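You operate a simulated robot arm through the tools that you are given. There is no shell and no other tool. Be economical: measure what you need, move in short steps, check, and stop when the job is done.

You are at the controls of a simulated two-armed robot. One attempt, no reset.

JOB
On the flap top of the green table, fold the striped cloth in half, so that its two long edges meet.

The check looks at the end state, three seconds after you hand in, the way a careful person would. Anything else that was tipped, shoved, dropped, spilled or broken makes it a failure. Flat cloth is picked up by pressing the open fingertips on it (5 to 10 N) and closing them slowly along it; thin cloth reads only 2 to 8 mm in the jaws.

ROBOT AND FRAMES
Two 7-joint arms with two-finger parallel grippers on one trunk, on a base that drives. Base frame: it is fixed to the floor where the robot stands at the start and does not move with it; the origin is under the middle of the robot, x ahead of it, y to its left, z up; the surface under the hand at the start is at about z = 680. Lengths are in mm, angles in degrees, forces in N, time in s.
The left shoulder is at the start at [183, 171, 1081], the right one opposite. With the tool pointing down near the work surface each hand reaches from about 100 to 960 mm from the robot's upright axis, wherever it stands, measured 20 degrees to its own side. Places, roughly: flap top of the green table [500, -100, 700]. Payload 4.4 kg a hand.
The tool frame of a hand sits at the grasp point between the pads (the TCP): z along the fingers, y along the line on which they close. The tips reach 23 mm beyond it. The gripper opens to 94 mm. The fingers are 38 mm wide and 10 mm thick; the gripper's body (54 by 96 mm) begins 39 mm behind the TCP.
Orientation is told as [roll, pitch, yaw] about the base's x, y, z axes, in that order, counted from this pose: with the fingers straight down and closing along the base's y, the tool's x points along the base's -x, its y along +y and its z along -z.

CONTROLS
- The arms move only by the tool servo_tool. It takes "left_plan", "right_plan" or both (then of equal length, played together; a hand with none holds still); each is a list of rows, each a list of 6 numbers: the shift along the tool's x, y, z in units of 30 mm (1.0 is 30 mm), then the turn, a rotation vector about the tool's x, y, z in units of 5 degrees (1.0 is 5 degrees). In form: [[dx, dy, dz, rx, ry, rz], ...]. A call has 1 to 10 rows; each row shifts and turns the commanded pose from where the row before left it, along the tool's axes as they then stand. "left_jaw" and "right_jaw" are, for a hand that has rows, the finger opening in mm, from 0 to 94, set as the call begins (left out, the last holds). A call with a number of a shift or a turn outside -1 to 1 is refused whole. Each row takes 0.2 s and may step no farther than 50 mm and 8.6 degrees from the row before; otherwise, or with a gripper value out of range, the whole call is refused. Where a pose cannot be reached the arm comes as near as it can. A force on the tool above 40 N (or 10 N above the force at the start of the call, whichever is more), or a blocked arm, ends the call early, and 0.2 s more pass. The fingers move at their own pace (about 72 mm/s each) and stop on an object; they squeeze with about 23 N. The grip force told is the motor's: it shows also when the fingers shut on nothing. Time passes only in rows, and 0.2 s behind the last, so rows that do not move let the fingers close. It gives the time, the measured TCP pose, the force on the tool (base axes), the opening and the grip force at its end, in the units of the frame above (readings bear some noise), with the torque about the TCP (base axes, N m) and any sound that the robot's microphone picked up.
- Cameras (640 x 400 px; columns grow to the right, rows downward): "scene" is now at [288, -27.1, 1177.4]; the picture's right is [-0.42, -0.91, 0.00], its down [-0.80, 0.37, -0.48] and it looks along [0.43, -0.20, -0.88] (base axes); focal length 214 px, centre (320, 200). "left" rides on the left gripper at [86, -16, -75] in its tool frame; the picture's right is [0.18, 0.98, 0.00], its down [-0.58, 0.11, -0.81] and it looks along [-0.79, 0.15, 0.59] (tool axes); focal length 243 px, centre (320, 200). "right" rides on the right gripper at [86, 16, -74] in its tool frame; the picture's right is [-0.18, 0.98, 0.00], its down [-0.58, -0.11, -0.81] and it looks along [-0.79, -0.15, 0.59] (tool axes); focal length 243 px, centre (320, 200). There is no depth. A picture from a camera that has moved, and an enlarged one, comes with that camera's place and axes in the base frame and with its lens.
- grab_frame(camera): a new picture of that camera. The clock stands still meanwhile.
- slide_trunk(by): slides the trunk up (or, below 0, down) by that many mm; the arms and the scene camera ride with it, the base frame stays. It gives what a move gives, with no picture.
- drive_base(legs): drives the robot by 1 to 6 legs, each [ahead, left, turn to the left] in mm, mm and degrees, along the robot's own axes; the way and the turn of a leg run together, so that a leg with both is an arc; at most 1500 mm and 180 degrees a leg. The arms and the cameras ride along, it lands a little off, and it stops where it bumps. It gives what a move gives.
- turn_head(pan, tilt): turns the head with the scene camera to pan (to the left, within 80 degrees either way) and tilt (down, from -29 to 69), counted from straight ahead of the robot. It gives what a move gives.
- close_up(camera, box): a new picture of the part [left, top, right, bottom] of that camera's present view, enlarged. The clock stands still meanwhile.
- sign_off(): hands the job in; it is judged then, once.

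Work in short steps. Places have to be worked out from the pictures, the camera data and where the tool is seen: move nearer, look again, correct. Check each grasp and each placing, and mend what went wrong. You have 120 turns and 92 pictures in all, those below and enlarged ones among them. Open the grippers and draw the arms clear of the work before you hand the job in, unless the task says otherwise; then end with one line.

The tools are called after ">>>" as a command line: name --argument value ..., lists and objects as JSON in quotes. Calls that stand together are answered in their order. servo_tool: Moves the arms, as the interface text tells. Its arguments: {"type":"object","properties":{"left_plan":{"type":"array"},"left_jaw":{"type":"number"},"right_plan":{"type":"array"},"right_jaw":{"type":"number"}},"required":[]} The other tools are called the same way: slide_trunk (by) slides the trunk up or down; drive_base (legs) drives the base; turn_head (pan, tilt) turns the head that bears the scene camera; grab_frame (camera) takes a picture; close_up (camera, box) takes an enlarged picture of a part of a camera's view; sign_off () hands the job in.

At the start:

```text
time_s: 0.0
left_position: [529.2, 37.5, 869.9]
left_ee_rot: [0.0, 0.0, 0.0]
left_ft_force: [0.9, -0.3, -0.5]
left_moment: [0.02, 0.01, -0.02]
left_width: 93.9
left_finger_force: 0.1
right_position: [473.6, -439.5, 923.2]
right_ee_rot: [-0.1, 0.0, -0.1]
right_ft_force: [-0.2, 0.1, 1.2]
right_moment: [-0.01, -0.02, 0.01]
right_width: 94.0
right_finger_force: 0.0
trunk travel left (down, up): [-100.0, 288.0]
robot x, y, heading: [-2.0, -1.5, 0.1]
head pan, tilt: [-25.1, 61.4]
```

scene: 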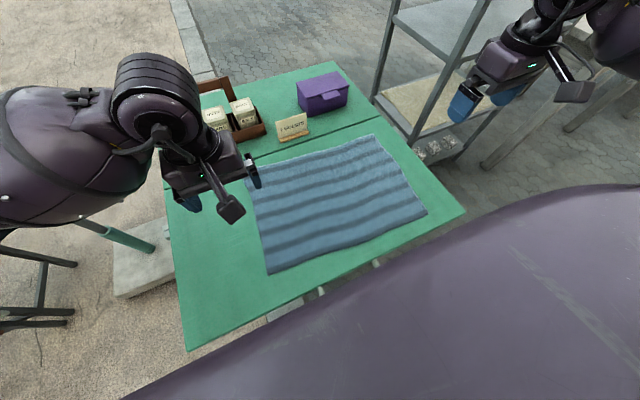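
right: 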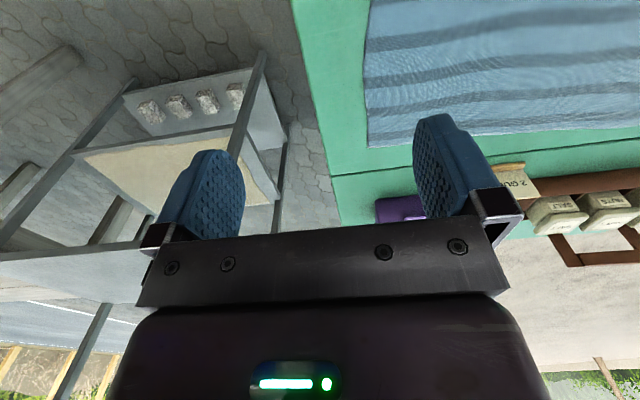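
left: 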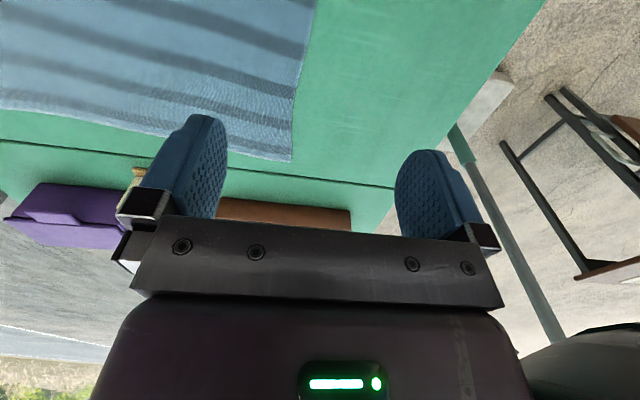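

The cloth lies roughly with corners at [412,45], [381,-373], [672,-393] and [726,6], and its long edges run about along y. I'll bring both open hands above the near edge's corners and look again.

>>> servo_tool --left_plan '[[0.58, -0.05, 0.5, 0, 0, 0.2], [0.58, -0.05, 0.5, 0, 0, 0.2], [0.58, -0.05, 0.5, 0, 0, 0.2], [0.58, -0.05, 0.5, 0, 0, 0.2], [0.58, -0.05, 0.5, 0, 0, 0.2], [0.58, -0.05, 0.5, 0, 0, 0.2]]' --right_plan '[[0.42, 0.44, 0.8, 0, 0, 0.2], [0.42, 0.44, 0.8, 0, 0, 0.2], [0.42, 0.44, 0.8, 0, 0, 0.2], [0.42, 0.44, 0.8, 0, 0, 0.2], [0.42, 0.44, 0.8, 0, 0, 0.2], [0.42, 0.44, 0.8, 0, 0, 0.2]]' --left_jaw 50 --right_jaw 50

>>> grab_frame --camera "scene"

>>> grab_frame --camera "left"

>>> grab_frame --camera "right"

```text
time_s: 1.4
left_position: [422.3, 34.2, 780.1]
left_ee_rot: [-0.1, 0.1, -6.1]
left_ft_force: [0.2, -0.5, 0.5]
left_moment: [-0.02, 0.02, 0.01]
left_width: 49.9
left_finger_force: 0.2
right_position: [403.4, -357.8, 777.1]
right_ee_rot: [0.0, 0.2, -6.0]
right_ft_force: [0.4, -0.4, -0.6]
right_moment: [-0.01, -0.01, 0.0]
right_width: 50.0
right_finger_force: 0.1
trunk travel left (down, up): [-100.0, 288.0]
robot x, y, heading: [2.8, 1.6, 0.2]
head pan, tilt: [-25.1, 61.4]
```

```text
88 pictures are left
camera scene: at [288.4, -27.1, 1177.2], right [-0.42, -0.91, 0.0], down [-0.8, 0.37, -0.48], along [0.43, -0.2, -0.88], focal length 214 px, centre (320, 200)
```

scene: 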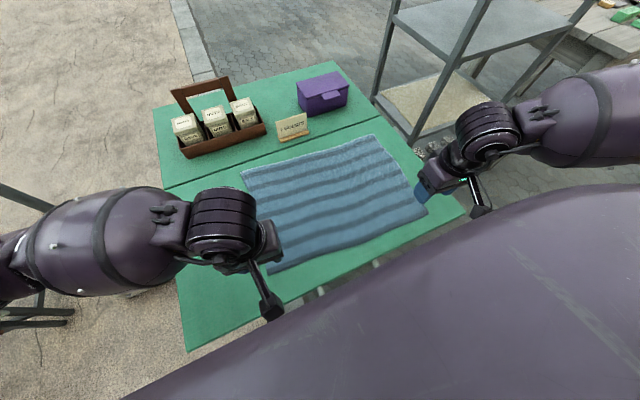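

```text
87 pictures are left
camera left: at [335.9, 26.6, 855.2], right [-0.08, 1.0, 0.0], down [0.59, 0.05, 0.81], along [0.8, 0.06, -0.59], focal length 243 px, centre (320, 200)
```

left: 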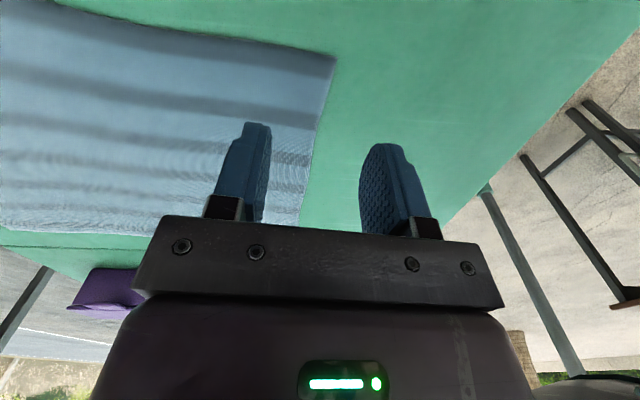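

```text
86 pictures are left
camera right: at [321.0, -332.7, 852.2], right [0.29, 0.96, 0.0], down [0.57, -0.17, 0.81], along [0.77, -0.23, -0.59], focal length 243 px, centre (320, 200)
```

right: 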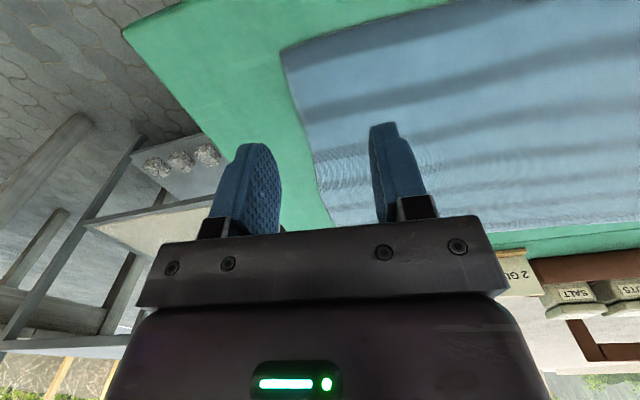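

The corners now check out: near-left [411,43], near-right [380,-375], far-left [708,26], far-right [672,-393], with the surface at about 675–680. I'll lower both hands to just above the cloth, slightly inside the near corners.

>>> servo_tool --left_plan '[[-0.03, -0.24, 0.7, 0, 0, -0.1], [-0.03, -0.24, 0.7, 0, 0, -0.1], [-0.03, -0.24, 0.7, 0, 0, -0.1], [0, 0, 0, 0, 0, 0]]' --right_plan '[[0.095, 0.12, 0.66, 0, 0, -0.1], [0.095, 0.12, 0.66, 0, 0, -0.1], [0.095, 0.12, 0.66, 0, 0, -0.1], [0, 0, 0, 0, 0, 0]]' --left_jaw 38 --right_jaw 38

>>> grab_frame --camera "left"

>>> grab_frame --camera "right"

```text
time_s: 2.4
left_position: [423.8, 10.1, 716.8]
left_ee_rot: [0.0, 0.1, -4.5]
left_ft_force: [0.2, 0.3, 0.2]
left_moment: [0.0, -0.02, -0.02]
left_width: 38.3
left_finger_force: 0.0
right_position: [394.5, -345.7, 720.6]
right_ee_rot: [-0.1, 0.0, -4.5]
right_ft_force: [0.7, -0.3, 0.4]
right_moment: [-0.01, 0.0, -0.01]
right_width: 38.3
right_finger_force: 0.0
trunk travel left (down, up): [-100.0, 288.0]
robot x, y, heading: [-1.4, -0.2, 0.1]
head pan, tilt: [-25.1, 61.4]
```

```text
85 pictures are left
camera left: at [336.3, 2.3, 792.2], right [-0.11, 0.99, 0.0], down [0.59, 0.06, 0.81], along [0.8, 0.09, -0.59], focal length 243 px, centre (320, 200)
```

left: 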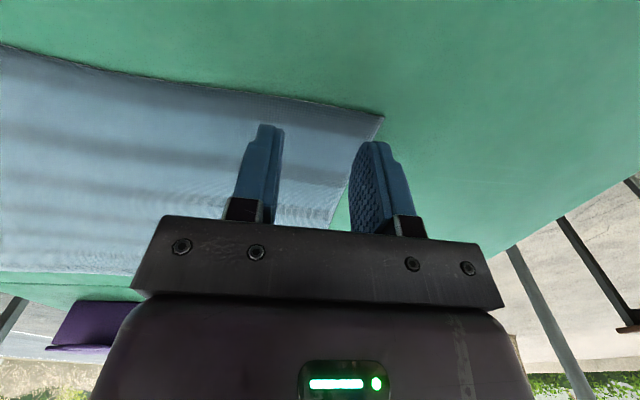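

```text
84 pictures are left
camera right: at [310.5, -323.0, 794.4], right [0.26, 0.97, 0.0], down [0.57, -0.15, 0.81], along [0.78, -0.21, -0.59], focal length 243 px, centre (320, 200)
```

right: 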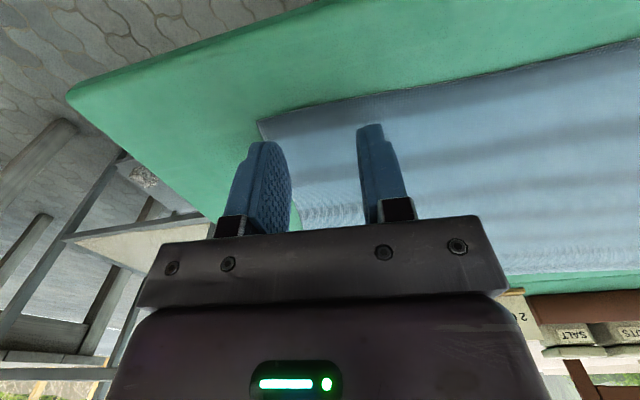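

Both hands straddle the cloth just inside its corners (rechecked at [410,44] and [381,-377]). I'll lower gently toward contact.

>>> servo_tool --left_plan '[[0, 0, 0.15, 0, 0, 0], [0, 0, 0.13, 0, 0, 0], [0, 0, 0.1, 0, 0, 0], [0, 0, 0.0, 0, 0, 0]]' --right_plan '[[0, 0, 0.2, 0, 0, 0], [0, 0, 0.2, 0, 0, 0], [0, 0, 0.1, 0, 0, 0], [0, 0, 0, 0, 0, 0]]'

```text
time_s: 3.4
left_position: [424.5, 10.7, 706.1]
left_ee_rot: [0.0, 0.0, -4.5]
left_ft_force: [0.9, -0.2, 0.1]
left_moment: [0.01, -0.01, -0.02]
left_width: 37.7
left_finger_force: 0.0
right_position: [393.6, -345.6, 705.7]
right_ee_rot: [0.0, -0.1, -4.5]
right_ft_force: [-0.3, 0.0, 2.9]
right_moment: [0.02, -0.01, -0.01]
right_width: 38.2
right_finger_force: 0.2
trunk travel left (down, up): [-100.0, 288.0]
robot x, y, heading: [-1.7, -4.4, -0.2]
head pan, tilt: [-25.1, 61.4]
```

Right has just touched (about 3 N) and left has not. I'll go down another millimetre or two.

>>> servo_tool --left_plan '[[0, 0, 0.07, 0, 0, 0], [0, 0, 0, 0, 0, 0]]' --right_plan '[[0, 0, 0.04, 0, 0, 0], [0, 0, 0, 0, 0, 0]]'

```text
time_s: 4.0
left_position: [424.0, 11.0, 703.8]
left_ee_rot: [0.0, 0.0, -4.5]
left_ft_force: [-0.5, -0.5, 1.7]
left_moment: [-0.04, 0.03, -0.01]
left_width: 37.8
left_finger_force: 0.1
right_position: [394.6, -345.8, 703.9]
right_ee_rot: [0.0, 0.0, -4.5]
right_ft_force: [0.0, -0.5, 2.7]
right_moment: [0.02, 0.0, 0.03]
right_width: 37.9
right_finger_force: 0.1
trunk travel left (down, up): [-100.0, 288.0]
robot x, y, heading: [-1.2, -0.7, 0.1]
head pan, tilt: [-25.1, 61.4]
```

Contact is light on both (about 2–3 N), so I'll press slightly more.

>>> servo_tool --left_plan '[[0, 0, 0.07, 0, 0, 0], [0, 0, 0, 0, 0, 0]]' --right_plan '[[0, 0, 0.06, 0, 0, 0], [0, 0, 0, 0, 0, 0]]'

```text
time_s: 4.6
left_position: [424.0, 10.1, 702.5]
left_ee_rot: [0.0, 0.0, -4.4]
left_ft_force: [0.2, -0.3, 2.0]
left_moment: [0.02, -0.03, -0.01]
left_width: 38.0
left_finger_force: 0.1
right_position: [395.0, -345.5, 700.8]
right_ee_rot: [0.0, -0.1, -4.6]
right_ft_force: [0.6, 0.5, 1.4]
right_moment: [0.03, -0.01, 0.0]
right_width: 38.0
right_finger_force: 0.0
trunk travel left (down, up): [-100.0, 288.0]
robot x, y, heading: [-0.1, 1.7, -0.1]
head pan, tilt: [-25.1, 61.4]
```

Forces are only about 2 N, so I'll keep lowering in small steps.

>>> servo_tool --left_plan '[[0, 0, 0.08, 0, 0, 0], [0, 0, 0, 0, 0, 0]]' --right_plan '[[0, 0, 0.07, 0, 0, 0], [0, 0, 0, 0, 0, 0]]'

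```text
time_s: 5.2
left_position: [424.7, 10.8, 700.9]
left_ee_rot: [-0.1, -0.2, -4.4]
left_ft_force: [0.4, 2.3, 19.0]
left_moment: [0.22, -0.19, 0.0]
left_width: 38.1
left_finger_force: 0.1
right_position: [395.3, -345.6, 701.3]
right_ee_rot: [0.0, -0.2, -4.5]
right_ft_force: [-0.3, -3.4, 8.4]
right_moment: [0.01, -0.09, -0.01]
right_width: 37.9
right_finger_force: 0.2
trunk travel left (down, up): [-100.0, 288.0]
robot x, y, heading: [2.2, -2.4, -0.1]
head pan, tilt: [-25.1, 61.4]
```

Left presses 19 N, which is too much, and right 8 N, which is good. I'll ease the left up about 1 mm.

>>> servo_tool --left_plan '[[0, 0, -0.03, 0, 0, 0], [0, 0, 0, 0, 0, 0]]'

```text
time_s: 5.8
left_position: [423.8, 11.7, 701.3]
left_ee_rot: [-0.1, -0.1, -4.4]
left_ft_force: [2.6, -0.4, 17.2]
left_moment: [0.17, -0.26, -0.01]
left_width: 37.8
left_finger_force: 0.0
right_position: [394.0, -345.0, 701.0]
right_ee_rot: [0.0, -0.1, -4.5]
right_ft_force: [-1.2, -2.8, 17.6]
right_moment: [0.05, -0.14, -0.03]
right_width: 38.0
right_finger_force: 0.0
trunk travel left (down, up): [-100.0, 288.0]
robot x, y, heading: [0.7, 0.4, -0.3]
head pan, tilt: [-25.1, 61.4]
```

Both read about 17 N, so I'll ease each up a little and start closing in small increments.

>>> servo_tool --left_plan '[[0, 0, -0.03, 0, 0, 0], [0, 0, 0, 0, 0, 0]]' --right_plan '[[0, 0, -0.03, 0, 0, 0], [0, 0, 0, 0, 0, 0]]' --left_jaw 32 --right_jaw 32

```text
time_s: 6.4
left_position: [423.1, 11.0, 700.8]
left_ee_rot: [0.0, 0.1, -4.5]
left_ft_force: [-1.2, 0.1, 13.5]
left_moment: [0.06, -0.12, -0.01]
left_width: 30.7
left_finger_force: 0.1
right_position: [393.0, -344.9, 701.4]
right_ee_rot: [0.0, -0.1, -4.5]
right_ft_force: [1.7, 0.0, 14.4]
right_moment: [0.03, -0.19, 0.02]
right_width: 30.7
right_finger_force: 0.0
trunk travel left (down, up): [-100.0, 288.0]
robot x, y, heading: [-1.1, 2.8, 0.1]
head pan, tilt: [-25.1, 61.4]
```

Forces are about 14 N. I'll ease up slightly again and keep closing.

>>> servo_tool --left_plan '[[0, 0, -0.02, 0, 0, 0], [0, 0, 0, 0, 0, 0]]' --right_plan '[[0, 0, -0.02, 0, 0, 0], [0, 0, 0, 0, 0, 0]]' --left_jaw 23 --right_jaw 23

>>> close_up --camera "left" --box '[200, 50, 440, 250]'

>>> close_up --camera "right" --box '[200, 50, 440, 250]'

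```text
time_s: 7.0
left_position: [424.0, 12.4, 700.9]
left_ee_rot: [0.0, 0.0, -4.5]
left_ft_force: [-0.5, -0.4, 4.8]
left_moment: [-0.02, -0.05, -0.02]
left_width: 22.8
left_finger_force: 0.0
right_position: [393.5, -345.0, 701.2]
right_ee_rot: [0.0, 0.0, -4.5]
right_ft_force: [-0.6, 1.4, 12.4]
right_moment: [0.02, -0.15, 0.01]
right_width: 22.4
right_finger_force: 0.2
trunk travel left (down, up): [-100.0, 288.0]
robot x, y, heading: [-0.3, -2.3, -0.4]
head pan, tilt: [-25.1, 61.4]
```

```text
2.00 times, centred on (320, 150) of left
camera zoom: at [336.3, 3.3, 776.5], right [-0.11, 0.99, 0.0], down [0.59, 0.06, 0.81], along [0.8, 0.09, -0.59], focal length 485 px, centre (320, 300)
```

zoom: 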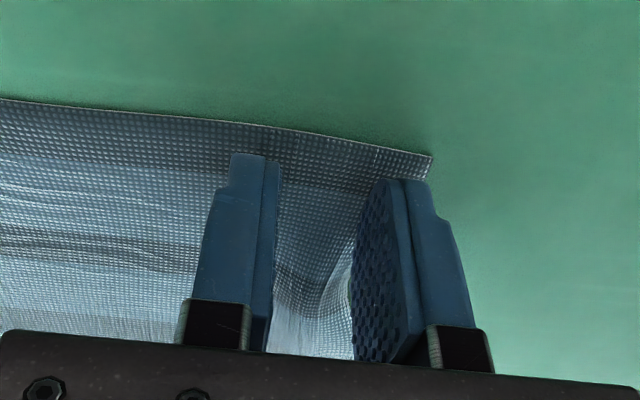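

```text
2.00 times, centred on (320, 150) of right
camera zoom: at [309.8, -322.6, 775.9], right [0.26, 0.97, 0.0], down [0.57, -0.15, 0.81], along [0.78, -0.21, -0.59], focal length 485 px, centre (320, 300)
```

zoom: 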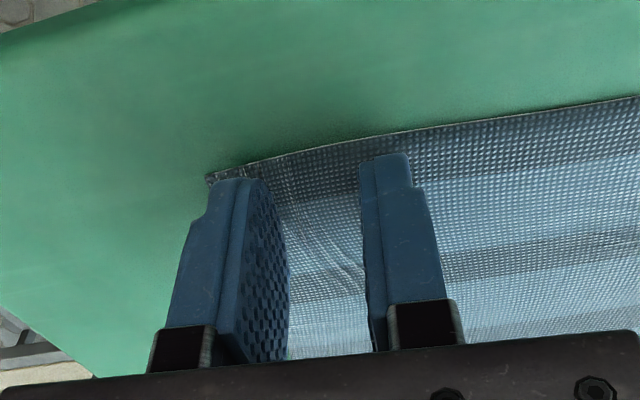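

The cloth is starting to buckle between the fingers on both sides, so I'll continue closing.

>>> servo_tool --left_plan '[[0, 0, 0.01, 0, 0, 0], [0, 0, 0, 0, 0, 0]]' --right_plan '[[0, 0, -0.01, 0, 0, 0], [0, 0, 0, 0, 0, 0]]' --left_jaw 14 --right_jaw 14

>>> servo_tool --left_plan '[[0, 0, 0, 0, 0, 0], [0, 0, 0, 0, 0, 0], [0, 0, 0, 0, 0, 0]]' --right_plan '[[0, 0, 0, 0, 0, 0], [0, 0, 0, 0, 0, 0], [0, 0, 0, 0, 0, 0]]' --left_jaw 0 --right_jaw 0

>>> close_up --camera "left" --box '[200, 50, 440, 250]'

>>> close_up --camera "right" --box '[200, 50, 440, 250]'

```text
time_s: 7.6
left_position: [423.5, 10.5, 701.3]
left_ee_rot: [0.0, 0.0, -4.5]
left_ft_force: [0.9, -1.3, 5.3]
left_moment: [0.0, -0.05, -0.04]
left_width: 15.8
left_finger_force: 8.6
right_position: [393.3, -345.1, 701.2]
right_ee_rot: [0.0, 0.0, -4.5]
right_ft_force: [-0.6, 1.2, 7.0]
right_moment: [0.02, -0.03, 0.0]
right_width: 14.4
right_finger_force: 0.1
trunk travel left (down, up): [-100.0, 288.0]
robot x, y, heading: [-0.6, 1.3, 0.2]
head pan, tilt: [-25.1, 61.4]
```

```text
time_s: 8.4
left_position: [424.7, 9.3, 700.9]
left_ee_rot: [0.0, 0.0, -4.5]
left_ft_force: [-0.5, 0.6, 5.5]
left_moment: [0.02, -0.08, 0.01]
left_width: 14.1
left_finger_force: 22.9
right_position: [394.4, -346.2, 702.1]
right_ee_rot: [0.1, 0.0, -4.5]
right_ft_force: [-0.5, 0.2, 4.8]
right_moment: [-0.04, -0.04, -0.03]
right_width: 0.0
right_finger_force: 23.1
trunk travel left (down, up): [-100.0, 288.0]
robot x, y, heading: [0.6, 3.1, -0.1]
head pan, tilt: [-25.1, 61.4]
```

```text
2.00 times, centred on (320, 150) of left
camera zoom: at [336.7, 2.7, 776.4], right [-0.11, 0.99, 0.0], down [0.59, 0.06, 0.81], along [0.8, 0.09, -0.59], focal length 485 px, centre (320, 300)
```

zoom: 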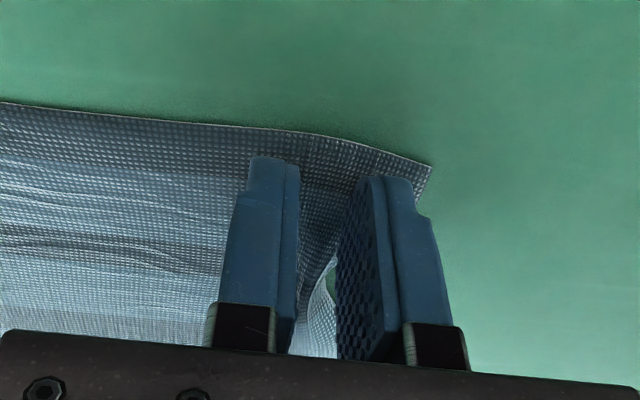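

```text
2.00 times, centred on (320, 150) of right
camera zoom: at [310.1, -323.1, 776.0], right [0.26, 0.97, 0.0], down [0.57, -0.15, 0.81], along [0.78, -0.21, -0.59], focal length 485 px, centre (320, 300)
```

zoom: 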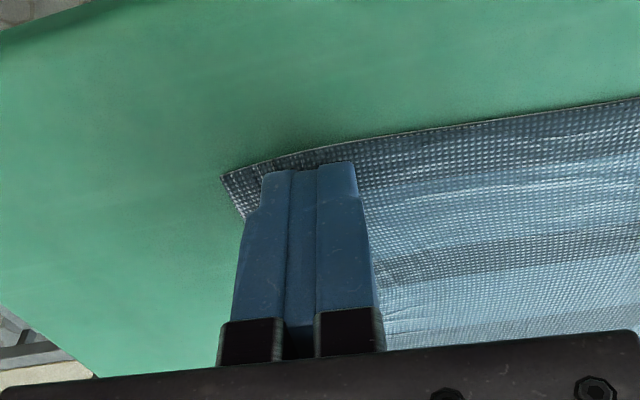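

Left holds a thick fold (14 mm, 23 N), but right closed on nothing. I'll raise the right a bit, reopen it wider slightly inward, and press again more firmly.

>>> servo_tool --right_plan '[[0, 0, -0.4, 0, 0, 0], [0, 0.33, 0, 0, 0, 0], [0, 0, 0, 0, 0, 0], [0, 0, 0.2, 0, 0, 0], [0, 0, 0.17, 0, 0, 0], [0, 0, 0, 0, 0, 0]]' --right_jaw 50

>>> close_up --camera "right" --box '[200, 50, 440, 250]'

```text
time_s: 9.8
left_position: [423.8, 11.1, 701.5]
left_ee_rot: [0.0, 0.0, -4.5]
left_ft_force: [-0.3, 0.4, 6.6]
left_moment: [0.0, -0.09, -0.01]
left_width: 14.3
left_finger_force: 22.6
right_position: [395.0, -335.7, 701.8]
right_ee_rot: [0.1, 0.0, -4.6]
right_ft_force: [-0.1, -0.3, 0.4]
right_moment: [0.0, -0.01, 0.01]
right_width: 49.9
right_finger_force: 0.0
trunk travel left (down, up): [-100.0, 288.0]
robot x, y, heading: [-3.5, -0.0, 0.0]
head pan, tilt: [-25.1, 61.4]
```

```text
2.00 times, centred on (320, 150) of right
camera zoom: at [311.1, -313.1, 776.8], right [0.26, 0.97, 0.0], down [0.57, -0.15, 0.81], along [0.78, -0.21, -0.59], focal length 485 px, centre (320, 300)
```

zoom: 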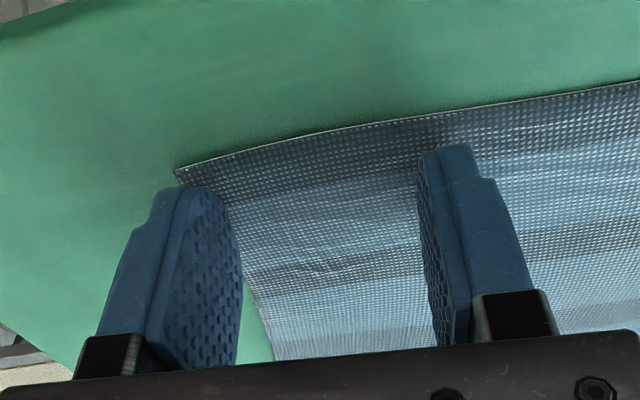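

The outer finger only partly covers the cloth because the side edge has been dragged inward. I'll shift inward 8 mm, narrow to 42 and press.

>>> servo_tool --right_plan '[[0, 0.27, 0, 0, 0, 0], [0, 0, 0.04, 0, 0, 0], [0, 0, 0.03, 0, 0, 0], [0, 0, 0, 0, 0, 0]]' --right_jaw 42

>>> close_up --camera "right" --box '[200, 50, 440, 250]'

```text
time_s: 10.8
left_position: [423.4, 10.4, 702.2]
left_ee_rot: [0.0, -0.1, -4.6]
left_ft_force: [0.2, -1.3, 0.1]
left_moment: [-0.01, 0.02, -0.02]
left_width: 14.1
left_finger_force: 22.9
right_position: [395.3, -327.6, 701.5]
right_ee_rot: [0.1, -0.3, -4.5]
right_ft_force: [-1.9, -3.5, 18.4]
right_moment: [-0.03, -0.17, -0.06]
right_width: 42.2
right_finger_force: 0.4
trunk travel left (down, up): [-100.0, 288.0]
robot x, y, heading: [2.4, 1.7, 0.2]
head pan, tilt: [-25.1, 61.4]
```

```text
2.00 times, centred on (320, 150) of right
camera zoom: at [311.6, -304.6, 775.6], right [0.26, 0.97, 0.0], down [0.57, -0.15, 0.81], along [0.78, -0.21, -0.59], focal length 485 px, centre (320, 300)
```

zoom: 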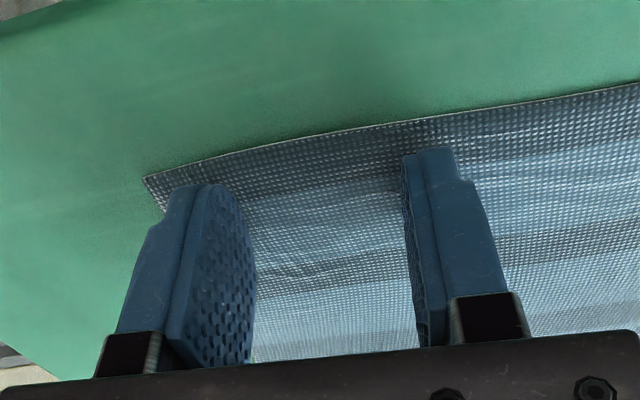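

Good position at 18 N. I'll ease a hair and close in increments.

>>> servo_tool --right_plan '[[0, 0, -0.025, 0, 0, 0], [0, 0, 0, 0, 0, 0]]' --right_jaw 36

>>> servo_tool --right_plan '[[0, 0, 0, 0, 0, 0], [0, 0, 0, 0, 0, 0]]' --right_jaw 30

>>> servo_tool --right_plan '[[0, 0, 0, 0, 0, 0], [0, 0, 0, 0, 0, 0]]' --right_jaw 24

>>> close_up --camera "right" --box '[200, 50, 440, 250]'

```text
time_s: 11.4
left_position: [423.2, 11.2, 701.8]
left_ee_rot: [-0.1, 0.0, -4.5]
left_ft_force: [-0.5, -1.3, 2.8]
left_moment: [0.03, -0.04, 0.02]
left_width: 14.0
left_finger_force: 22.7
right_position: [396.0, -326.5, 699.7]
right_ee_rot: [0.1, -0.1, -4.5]
right_ft_force: [1.4, 2.6, 12.0]
right_moment: [0.01, -0.15, 0.03]
right_width: 35.5
right_finger_force: 0.0
trunk travel left (down, up): [-100.0, 288.0]
robot x, y, heading: [3.2, 2.3, -0.1]
head pan, tilt: [-25.1, 61.4]
```

```text
time_s: 12.0
left_position: [422.9, 11.9, 700.8]
left_ee_rot: [0.0, 0.0, -4.5]
left_ft_force: [0.4, -1.3, 1.1]
left_moment: [-0.02, -0.02, -0.01]
left_width: 14.1
left_finger_force: 23.0
right_position: [396.3, -327.2, 701.5]
right_ee_rot: [0.0, 0.1, -4.6]
right_ft_force: [0.5, 1.1, 12.3]
right_moment: [0.02, -0.15, 0.01]
right_width: 29.6
right_finger_force: 0.0
trunk travel left (down, up): [-100.0, 288.0]
robot x, y, heading: [2.3, 5.9, -0.2]
head pan, tilt: [-25.1, 61.4]
```

```text
time_s: 12.6
left_position: [424.9, 12.2, 701.8]
left_ee_rot: [0.0, 0.0, -4.5]
left_ft_force: [0.1, -0.7, 2.1]
left_moment: [-0.03, 0.01, -0.01]
left_width: 14.2
left_finger_force: 22.5
right_position: [394.6, -327.1, 701.1]
right_ee_rot: [0.0, 0.0, -4.4]
right_ft_force: [-0.2, 1.1, 13.4]
right_moment: [0.0, -0.13, 0.0]
right_width: 23.1
right_finger_force: 0.1
trunk travel left (down, up): [-100.0, 288.0]
robot x, y, heading: [-3.8, -1.3, -0.1]
head pan, tilt: [-25.1, 61.4]
```

```text
2.00 times, centred on (320, 150) of right
camera zoom: at [311.4, -304.5, 775.8], right [0.26, 0.97, 0.0], down [0.57, -0.15, 0.81], along [0.78, -0.21, -0.59], focal length 485 px, centre (320, 300)
```

zoom: 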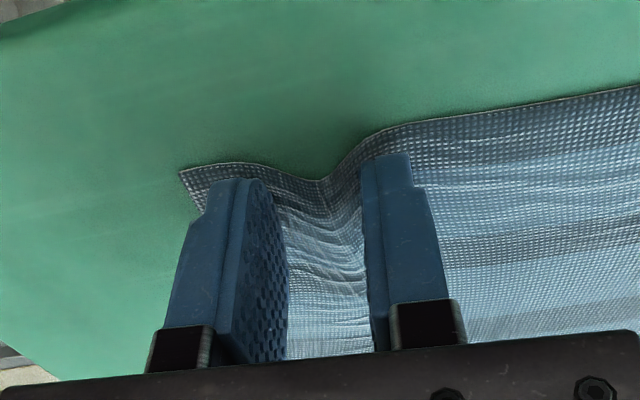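

A clear ridge is forming at the right, so I'll keep closing.

>>> servo_tool --right_plan '[[0, 0, 0, 0, 0, 0], [0, 0, 0, 0, 0, 0]]' --right_jaw 17

>>> servo_tool --right_plan '[[0, 0, 0, 0, 0, 0], [0, 0, 0, 0, 0, 0]]' --right_jaw 10

>>> servo_tool --right_plan '[[0, 0, 0, 0, 0, 0], [0, 0, 0, 0, 0, 0]]' --right_jaw 0

>>> close_up --camera "right" --box '[200, 50, 440, 250]'

```text
time_s: 13.2
left_position: [423.4, 11.4, 702.2]
left_ee_rot: [0.0, 0.0, -4.5]
left_ft_force: [-0.7, -1.2, 2.2]
left_moment: [-0.04, -0.01, 0.01]
left_width: 13.9
left_finger_force: 23.0
right_position: [394.7, -327.4, 700.6]
right_ee_rot: [0.0, -0.1, -4.5]
right_ft_force: [-0.3, 1.5, 12.9]
right_moment: [0.03, -0.14, -0.01]
right_width: 16.4
right_finger_force: 0.1
trunk travel left (down, up): [-100.0, 288.0]
robot x, y, heading: [-1.7, -0.5, -0.1]
head pan, tilt: [-25.1, 61.4]
```

```text
time_s: 13.8
left_position: [424.0, 11.2, 701.6]
left_ee_rot: [0.0, 0.0, -4.5]
left_ft_force: [-0.7, -2.0, 1.4]
left_moment: [-0.01, -0.01, -0.02]
left_width: 14.2
left_finger_force: 23.0
right_position: [396.0, -327.5, 701.5]
right_ee_rot: [0.0, 0.0, -4.5]
right_ft_force: [-0.1, 1.5, 14.4]
right_moment: [0.03, -0.16, -0.01]
right_width: 9.2
right_finger_force: 0.0
trunk travel left (down, up): [-100.0, 288.0]
robot x, y, heading: [-1.1, -3.1, -0.1]
head pan, tilt: [-25.1, 61.4]
```

```text
time_s: 14.4
left_position: [423.1, 10.8, 700.1]
left_ee_rot: [-0.1, 0.0, -4.5]
left_ft_force: [0.7, -0.8, 1.7]
left_moment: [-0.05, -0.01, 0.0]
left_width: 14.4
left_finger_force: 23.4
right_position: [395.9, -326.7, 700.8]
right_ee_rot: [-0.1, -0.1, -4.5]
right_ft_force: [-0.7, -0.3, 14.0]
right_moment: [0.0, -0.2, -0.01]
right_width: 0.0
right_finger_force: 23.5
trunk travel left (down, up): [-100.0, 288.0]
robot x, y, heading: [-0.4, -1.4, 0.1]
head pan, tilt: [-25.1, 61.4]
```

```text
2.00 times, centred on (320, 150) of right
camera zoom: at [311.5, -304.6, 775.8], right [0.26, 0.97, 0.0], down [0.57, -0.15, 0.81], along [0.78, -0.21, -0.59], focal length 485 px, centre (320, 300)
```

zoom: 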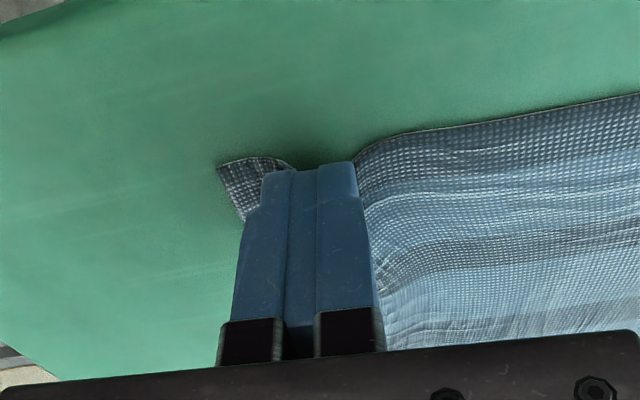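

The right looks pinched but reads 0 mm. I'll test by lifting both about 20 mm.

>>> servo_tool --left_plan '[[0, 0, -0.2, 0, 0, 0], [0, 0, -0.2, 0, 0, 0], [0, 0, -0.3, 0, 0, 0], [0, 0, 0, 0, 0, 0]]' --right_plan '[[0, 0, -0.2, 0, 0, 0], [0, 0, -0.2, 0, 0, 0], [0, 0, -0.3, 0, 0, 0], [0, 0, 0, 0, 0, 0]]'

>>> grab_frame --camera "left"

>>> grab_frame --camera "right"

```text
time_s: 15.4
left_position: [424.4, 11.8, 720.9]
left_ee_rot: [0.0, 0.0, -4.5]
left_ft_force: [-0.1, 0.3, 0.2]
left_moment: [-0.03, -0.01, -0.04]
left_width: 2.4
left_finger_force: 22.9
right_position: [395.9, -327.9, 721.2]
right_ee_rot: [-0.1, -0.1, -4.5]
right_ft_force: [0.4, 0.3, -0.5]
right_moment: [0.01, -0.03, 0.01]
right_width: 0.0
right_finger_force: 22.7
trunk travel left (down, up): [-100.0, 288.0]
robot x, y, heading: [0.6, -0.6, 0.1]
head pan, tilt: [-25.1, 61.4]
```

```text
75 pictures are left
camera left: at [337.1, 2.9, 797.1], right [-0.11, 0.99, 0.0], down [0.59, 0.06, 0.81], along [0.8, 0.09, -0.59], focal length 243 px, centre (320, 200)
```

left: 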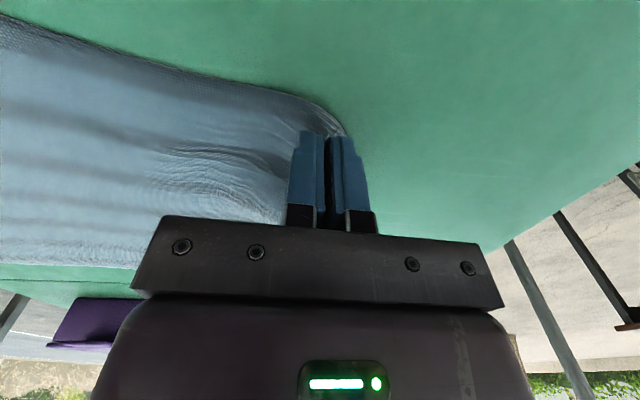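

```text
74 pictures are left
camera right: at [311.8, -305.0, 796.5], right [0.26, 0.97, 0.0], down [0.57, -0.15, 0.81], along [0.78, -0.21, -0.59], focal length 243 px, centre (320, 200)
```

right: 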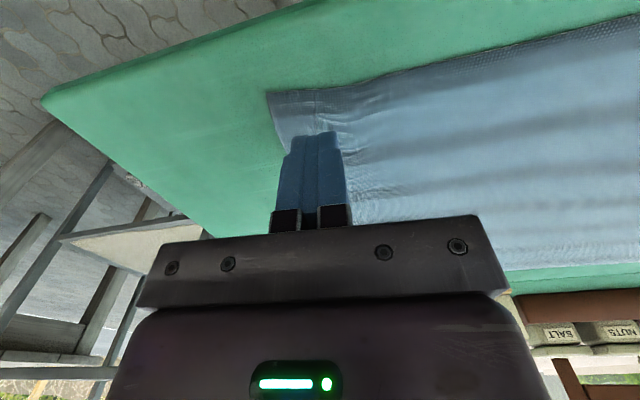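

Left holds the cloth (2.4 mm) but right does not: its corner is now at about [371,-349]. I'll reopen the right a little further inward and closer to the edge, descend, and this time use a lighter press.

>>> servo_tool --right_plan '[[0.15, 0.35, 0, 0, 0, 0], [0, 0, 0.3, 0, 0, 0], [0, 0, 0.25, 0, 0, 0], [0, 0, 0.12, 0, 0, 0], [0, 0, 0, 0, 0, 0]]' --right_jaw 42

>>> close_up --camera "right" --box '[200, 50, 440, 250]'

```text
time_s: 16.6
left_position: [424.0, 11.6, 722.4]
left_ee_rot: [0.1, 0.0, -4.5]
left_ft_force: [-0.1, 0.7, -0.2]
left_moment: [-0.05, 0.03, 0.0]
left_width: 2.3
left_finger_force: 22.7
right_position: [391.0, -317.2, 700.7]
right_ee_rot: [0.0, 0.0, -4.6]
right_ft_force: [-0.7, 0.9, 3.4]
right_moment: [0.04, -0.02, 0.02]
right_width: 42.0
right_finger_force: 0.0
trunk travel left (down, up): [-100.0, 288.0]
robot x, y, heading: [1.1, -0.8, 0.1]
head pan, tilt: [-25.1, 61.4]
```

```text
2.00 times, centred on (320, 150) of right
camera zoom: at [308.2, -293.9, 776.5], right [0.26, 0.97, 0.0], down [0.57, -0.15, 0.81], along [0.78, -0.21, -0.59], focal length 485 px, centre (320, 300)
```

zoom: 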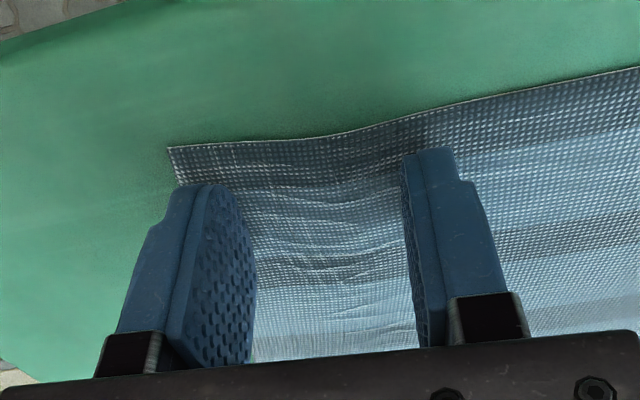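

Well placed, with light contact of 3 N. I'll press a touch more and close slowly.

>>> servo_tool --right_plan '[[0, 0, 0.02, 0, 0, 0], [0, 0, 0, 0, 0, 0]]' --right_jaw 36

>>> servo_tool --right_plan '[[0, 0, 0, 0, 0, 0], [0, 0, 0, 0, 0, 0]]' --right_jaw 30

>>> servo_tool --right_plan '[[0, 0, 0, 0, 0, 0], [0, 0, 0, 0, 0, 0]]' --right_jaw 24

>>> servo_tool --right_plan '[[0, 0, 0, 0, 0, 0], [0, 0, 0, 0, 0, 0]]' --right_jaw 18

>>> close_up --camera "right" --box '[200, 50, 440, 250]'

```text
time_s: 17.2
left_position: [423.7, 11.6, 723.0]
left_ee_rot: [0.1, 0.0, -4.5]
left_ft_force: [-0.6, -0.4, -0.6]
left_moment: [0.0, 0.06, -0.03]
left_width: 2.5
left_finger_force: 23.0
right_position: [391.8, -315.2, 700.8]
right_ee_rot: [0.0, 0.1, -4.5]
right_ft_force: [0.1, 0.0, 4.4]
right_moment: [-0.01, -0.07, 0.02]
right_width: 35.7
right_finger_force: 0.0
trunk travel left (down, up): [-100.0, 288.0]
robot x, y, heading: [0.6, -0.8, -0.3]
head pan, tilt: [-25.1, 61.4]
```

```text
time_s: 17.8
left_position: [423.5, 11.9, 722.8]
left_ee_rot: [0.0, 0.1, -4.5]
left_ft_force: [0.0, 0.0, -0.3]
left_moment: [-0.03, 0.02, -0.03]
left_width: 2.3
left_finger_force: 23.0
right_position: [392.3, -315.8, 702.0]
right_ee_rot: [0.0, 0.0, -4.5]
right_ft_force: [-0.1, -0.2, 4.2]
right_moment: [0.0, -0.04, 0.01]
right_width: 30.2
right_finger_force: 0.2
trunk travel left (down, up): [-100.0, 288.0]
robot x, y, heading: [1.7, -1.7, -0.1]
head pan, tilt: [-25.1, 61.4]
```

```text
time_s: 18.4
left_position: [424.8, 11.5, 723.1]
left_ee_rot: [0.0, -0.1, -4.5]
left_ft_force: [0.1, 0.1, 0.5]
left_moment: [-0.04, 0.05, 0.01]
left_width: 2.4
left_finger_force: 23.2
right_position: [391.6, -316.1, 701.5]
right_ee_rot: [0.0, 0.0, -4.5]
right_ft_force: [0.3, 0.2, 4.3]
right_moment: [0.0, -0.07, 0.02]
right_width: 24.3
right_finger_force: 0.9
trunk travel left (down, up): [-100.0, 288.0]
robot x, y, heading: [-0.9, -2.2, 0.1]
head pan, tilt: [-25.1, 61.4]
```

```text
time_s: 19.0
left_position: [424.1, 11.2, 722.7]
left_ee_rot: [0.0, 0.0, -4.5]
left_ft_force: [0.6, -0.2, -0.2]
left_moment: [0.0, 0.01, 0.0]
left_width: 2.3
left_finger_force: 22.6
right_position: [391.5, -316.2, 702.4]
right_ee_rot: [0.1, 0.0, -4.5]
right_ft_force: [0.7, 0.1, 4.8]
right_moment: [0.0, -0.04, 0.03]
right_width: 18.0
right_finger_force: 0.1
trunk travel left (down, up): [-100.0, 288.0]
robot x, y, heading: [-0.9, 3.1, -0.1]
head pan, tilt: [-25.1, 61.4]
```

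```text
2.00 times, centred on (320, 150) of right
camera zoom: at [308.2, -293.9, 776.0], right [0.26, 0.97, 0.0], down [0.57, -0.15, 0.81], along [0.78, -0.21, -0.59], focal length 485 px, centre (320, 300)
```

zoom: 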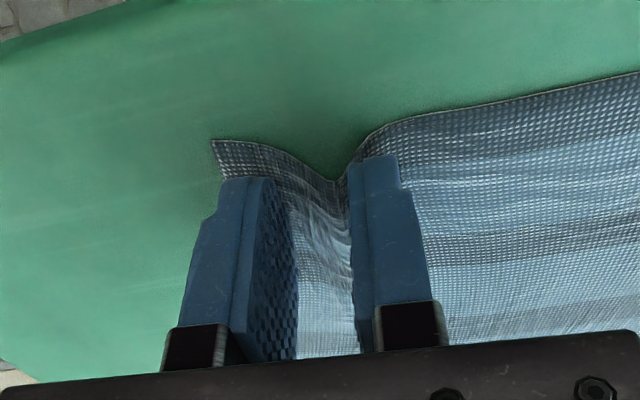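

A good tall ridge stands between the fingers. I'll finish closing slowly.

>>> servo_tool --right_plan '[[0, 0, 0, 0, 0, 0], [0, 0, 0, 0, 0, 0]]' --right_jaw 12

>>> servo_tool --right_plan '[[0, 0, 0, 0, 0, 0], [0, 0, 0, 0, 0, 0]]' --right_jaw 7

>>> servo_tool --right_plan '[[0, 0, 0, 0, 0, 0], [0, 0, 0, 0, 0, 0]]' --right_jaw 0

>>> close_up --camera "right" --box '[200, 50, 440, 250]'

```text
time_s: 19.6
left_position: [424.1, 12.3, 723.4]
left_ee_rot: [0.0, 0.0, -4.5]
left_ft_force: [-0.8, -0.3, -0.2]
left_moment: [-0.03, 0.03, 0.02]
left_width: 2.3
left_finger_force: 23.0
right_position: [391.4, -316.5, 700.1]
right_ee_rot: [0.0, 0.0, -4.4]
right_ft_force: [0.1, 0.6, 4.7]
right_moment: [0.03, -0.06, 0.01]
right_width: 12.8
right_finger_force: 0.5
trunk travel left (down, up): [-100.0, 288.0]
robot x, y, heading: [4.4, -1.0, -0.2]
head pan, tilt: [-25.1, 61.4]
```

```text
time_s: 20.2
left_position: [423.7, 11.7, 723.1]
left_ee_rot: [0.1, 0.0, -4.5]
left_ft_force: [0.0, -1.2, -0.1]
left_moment: [-0.03, 0.05, -0.01]
left_width: 1.9
left_finger_force: 23.2
right_position: [391.2, -315.6, 701.2]
right_ee_rot: [0.0, 0.0, -4.5]
right_ft_force: [0.0, 0.9, 4.9]
right_moment: [-0.02, -0.08, -0.05]
right_width: 7.9
right_finger_force: 0.9
trunk travel left (down, up): [-100.0, 288.0]
robot x, y, heading: [-1.1, 0.1, 0.0]
head pan, tilt: [-25.1, 61.4]
```

```text
time_s: 20.8
left_position: [424.6, 12.6, 721.6]
left_ee_rot: [0.1, -0.1, -4.6]
left_ft_force: [-0.2, -0.3, -0.3]
left_moment: [-0.03, 0.04, 0.03]
left_width: 2.2
left_finger_force: 23.3
right_position: [393.1, -316.7, 702.3]
right_ee_rot: [0.0, 0.1, -4.4]
right_ft_force: [0.4, -0.3, 5.7]
right_moment: [0.02, -0.07, -0.01]
right_width: 0.1
right_finger_force: 23.2
trunk travel left (down, up): [-100.0, 288.0]
robot x, y, heading: [-0.4, -2.0, 0.1]
head pan, tilt: [-25.1, 61.4]
```

```text
2.00 times, centred on (320, 150) of right
camera zoom: at [308.2, -293.9, 776.0], right [0.26, 0.97, 0.0], down [0.57, -0.15, 0.81], along [0.78, -0.21, -0.59], focal length 485 px, centre (320, 300)
```

zoom: 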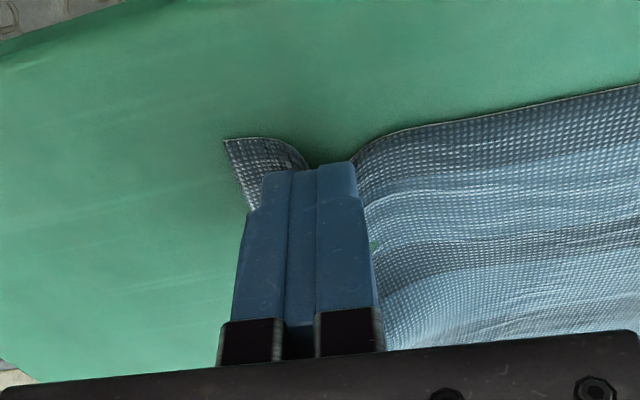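

It still reads 0.1 mm. I'll lift the right gently to see whether it holds.

>>> servo_tool --right_plan '[[0, 0, -0.1, 0, 0, 0], [0, 0, -0.15, 0, 0, 0], [0, 0, -0.2, 0, 0, 0], [0, 0, 0, 0, 0, 0]]'

>>> close_up --camera "right" --box '[200, 50, 440, 250]'

```text
time_s: 21.8
left_position: [425.1, 10.6, 722.4]
left_ee_rot: [0.0, 0.1, -4.5]
left_ft_force: [0.1, -0.4, 0.1]
left_moment: [-0.01, -0.01, -0.04]
left_width: 2.4
left_finger_force: 23.2
right_position: [391.7, -316.3, 712.8]
right_ee_rot: [0.1, 0.1, -4.4]
right_ft_force: [0.0, 0.3, -0.3]
right_moment: [-0.01, 0.01, 0.02]
right_width: 0.0
right_finger_force: 22.5
trunk travel left (down, up): [-100.0, 288.0]
robot x, y, heading: [1.6, 2.0, 0.1]
head pan, tilt: [-25.1, 61.4]
```

```text
2.00 times, centred on (320, 150) of right
camera zoom: at [308.3, -294.0, 789.1], right [0.26, 0.97, 0.0], down [0.57, -0.15, 0.81], along [0.78, -0.21, -0.59], focal length 485 px, centre (320, 300)
```

zoom: 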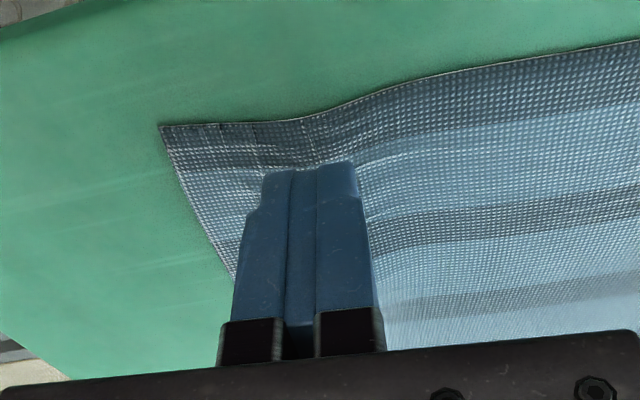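

It slipped out again: the pads shut above a ridge that was too low. I'll make a bigger ridge by opening to 68 mm further inward, pressing about 8 N and closing stepwise.

>>> servo_tool --right_plan '[[0, 0.4, -0.1, 0, 0, 0], [0, 0, 0, 0, 0, 0], [0, 0, 0.2, 0, 0, 0], [0, 0, 0.2, 0, 0, 0], [0, 0, 0.13, 0, 0, 0], [0, 0, 0, 0, 0, 0]]' --right_jaw 68

>>> close_up --camera "right" --box '[200, 50, 440, 250]'

```text
time_s: 23.2
left_position: [423.2, 11.8, 722.3]
left_ee_rot: [0.0, 0.0, -4.5]
left_ft_force: [-0.1, 0.3, 0.2]
left_moment: [-0.01, 0.02, -0.04]
left_width: 2.2
left_finger_force: 23.2
right_position: [393.0, -304.0, 701.4]
right_ee_rot: [0.0, 0.0, -4.4]
right_ft_force: [-1.3, -0.1, 4.0]
right_moment: [0.0, -0.03, -0.04]
right_width: 67.7
right_finger_force: 0.1
trunk travel left (down, up): [-100.0, 288.0]
robot x, y, heading: [-2.3, 2.0, 0.2]
head pan, tilt: [-25.1, 61.4]
```

```text
2.00 times, centred on (320, 150) of right
camera zoom: at [309.0, -282.1, 776.7], right [0.26, 0.97, 0.0], down [0.57, -0.15, 0.81], along [0.78, -0.21, -0.59], focal length 485 px, centre (320, 300)
```

zoom: 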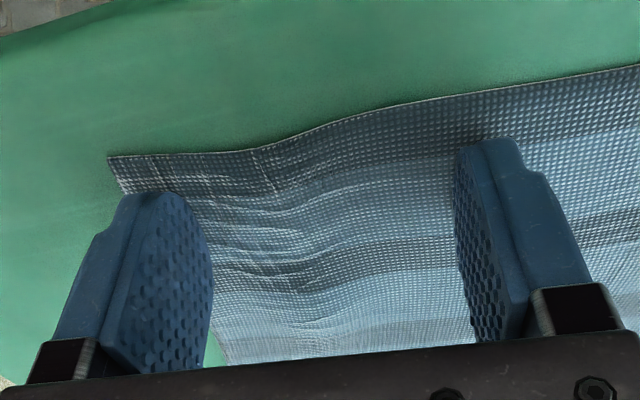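

Contact is 4 N with both fingers on the cloth. I'll press a little more and close in steps.

>>> servo_tool --right_plan '[[0, 0.1, 0.03, 0, 0, 0], [0, 0, 0, 0, 0, 0]]' --right_jaw 60

>>> servo_tool --right_plan '[[0, 0, 0, 0, 0, 0], [0, 0, 0, 0, 0, 0]]' --right_jaw 50

>>> servo_tool --right_plan '[[0, 0, 0, 0, 0, 0], [0, 0, 0, 0, 0, 0]]' --right_jaw 40

>>> servo_tool --right_plan '[[0, 0, 0, 0, 0, 0], [0, 0, 0, 0, 0, 0]]' --right_jaw 30

>>> close_up --camera "right" --box '[200, 50, 440, 250]'

```text
time_s: 23.8
left_position: [424.3, 10.9, 722.3]
left_ee_rot: [0.0, -0.1, -4.5]
left_ft_force: [-0.4, -0.4, 0.4]
left_moment: [-0.01, 0.0, 0.02]
left_width: 2.6
left_finger_force: 23.2
right_position: [393.7, -302.3, 700.7]
right_ee_rot: [-0.2, -0.2, -4.5]
right_ft_force: [-0.4, -2.7, 8.3]
right_moment: [-0.04, -0.08, -0.02]
right_width: 59.7
right_finger_force: 0.0
trunk travel left (down, up): [-100.0, 288.0]
robot x, y, heading: [-6.5, -0.6, 0.1]
head pan, tilt: [-25.1, 61.4]
```

```text
time_s: 24.4
left_position: [423.4, 12.1, 722.9]
left_ee_rot: [0.0, -0.1, -4.5]
left_ft_force: [-0.1, 0.2, -0.4]
left_moment: [-0.05, 0.03, -0.05]
left_width: 2.4
left_finger_force: 23.1
right_position: [392.7, -301.1, 700.6]
right_ee_rot: [0.0, -0.1, -4.5]
right_ft_force: [0.0, 2.6, 9.6]
right_moment: [0.03, -0.09, -0.01]
right_width: 49.7
right_finger_force: 0.1
trunk travel left (down, up): [-100.0, 288.0]
robot x, y, heading: [-0.6, 1.2, -0.2]
head pan, tilt: [-25.1, 61.4]
```

```text
time_s: 25.0
left_position: [424.5, 12.5, 722.1]
left_ee_rot: [0.0, 0.1, -4.5]
left_ft_force: [0.1, -1.4, 0.1]
left_moment: [-0.05, 0.01, -0.07]
left_width: 2.2
left_finger_force: 23.8
right_position: [394.1, -302.1, 700.9]
right_ee_rot: [0.0, 0.0, -4.6]
right_ft_force: [0.0, 1.5, 10.4]
right_moment: [0.04, -0.13, 0.03]
right_width: 40.2
right_finger_force: 0.0
trunk travel left (down, up): [-100.0, 288.0]
robot x, y, heading: [-2.6, 1.0, 0.1]
head pan, tilt: [-25.1, 61.4]
```

```text
time_s: 25.6
left_position: [424.4, 11.8, 723.5]
left_ee_rot: [0.0, 0.0, -4.5]
left_ft_force: [-0.1, -2.9, -0.1]
left_moment: [-0.07, 0.01, -0.05]
left_width: 2.1
left_finger_force: 22.8
right_position: [393.7, -301.6, 701.0]
right_ee_rot: [-0.1, 0.0, -4.4]
right_ft_force: [0.6, 2.6, 10.8]
right_moment: [0.05, -0.11, 0.01]
right_width: 30.1
right_finger_force: 0.1
trunk travel left (down, up): [-100.0, 288.0]
robot x, y, heading: [1.1, 0.9, 0.1]
head pan, tilt: [-25.1, 61.4]
```

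```text
2.00 times, centred on (320, 150) of right
camera zoom: at [309.5, -279.0, 775.8], right [0.26, 0.97, 0.0], down [0.57, -0.15, 0.81], along [0.78, -0.21, -0.59], focal length 485 px, centre (320, 300)
```

zoom: 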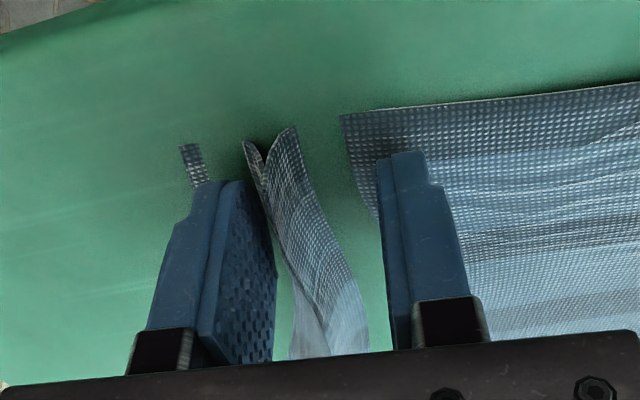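

A tall ridge is standing between the fingers now, so I'll close onto it.

>>> servo_tool --right_plan '[[0, 0, -0.02, 0, 0, 0], [0, 0, 0, 0, 0, 0]]' --right_jaw 20

>>> servo_tool --right_plan '[[0, 0, 0, 0, 0, 0], [0, 0, 0, 0, 0, 0]]' --right_jaw 10

>>> servo_tool --right_plan '[[0, 0, 0, 0, 0, 0], [0, 0, 0, 0, 0, 0]]' --right_jaw 0

>>> close_up --camera "right" --box '[200, 50, 440, 250]'

```text
time_s: 26.2
left_position: [424.7, 12.3, 722.0]
left_ee_rot: [0.0, 0.0, -4.5]
left_ft_force: [-0.5, -3.6, -0.5]
left_moment: [-0.08, 0.02, -0.06]
left_width: 2.1
left_finger_force: 23.2
right_position: [393.3, -300.6, 700.3]
right_ee_rot: [-0.1, 0.0, -4.5]
right_ft_force: [0.8, 2.1, 6.6]
right_moment: [0.05, -0.05, 0.0]
right_width: 20.6
right_finger_force: 0.8
trunk travel left (down, up): [-100.0, 288.0]
robot x, y, heading: [4.5, -0.9, -0.1]
head pan, tilt: [-25.1, 61.4]
```

```text
time_s: 26.8
left_position: [424.6, 11.9, 720.5]
left_ee_rot: [-0.1, 0.0, -4.5]
left_ft_force: [0.1, -0.5, -0.2]
left_moment: [-0.03, 0.01, -0.01]
left_width: 2.1
left_finger_force: 23.3
right_position: [393.5, -302.2, 701.5]
right_ee_rot: [0.0, -0.1, -4.5]
right_ft_force: [-1.6, 1.1, 4.6]
right_moment: [0.01, -0.08, 0.03]
right_width: 10.0
right_finger_force: 0.1
trunk travel left (down, up): [-100.0, 288.0]
robot x, y, heading: [-2.6, -3.3, 0.0]
head pan, tilt: [-25.1, 61.4]
```

```text
time_s: 27.4
left_position: [424.1, 12.2, 722.3]
left_ee_rot: [0.0, -0.1, -4.6]
left_ft_force: [-0.8, -1.3, -0.6]
left_moment: [-0.04, -0.02, -0.06]
left_width: 1.9
left_finger_force: 22.6
right_position: [392.5, -301.5, 701.1]
right_ee_rot: [-0.1, 0.0, -4.5]
right_ft_force: [-1.2, 1.3, 3.7]
right_moment: [0.0, -0.11, -0.02]
right_width: 2.9
right_finger_force: 22.9
trunk travel left (down, up): [-100.0, 288.0]
robot x, y, heading: [1.5, -1.5, 0.0]
head pan, tilt: [-25.1, 61.4]
```

```text
2.00 times, centred on (320, 150) of right
camera zoom: at [309.3, -279.2, 776.0], right [0.26, 0.97, 0.0], down [0.57, -0.15, 0.81], along [0.78, -0.21, -0.59], focal length 485 px, centre (320, 300)
```

zoom: 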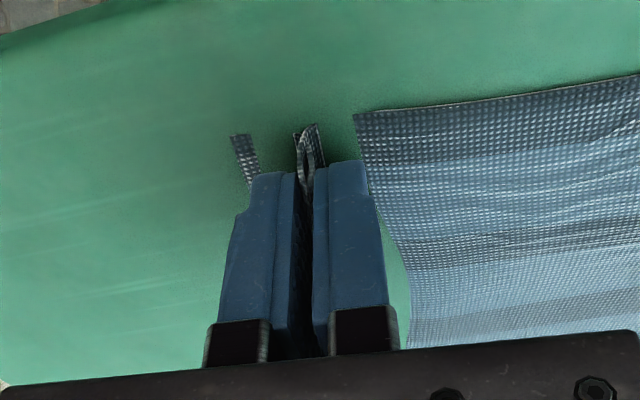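

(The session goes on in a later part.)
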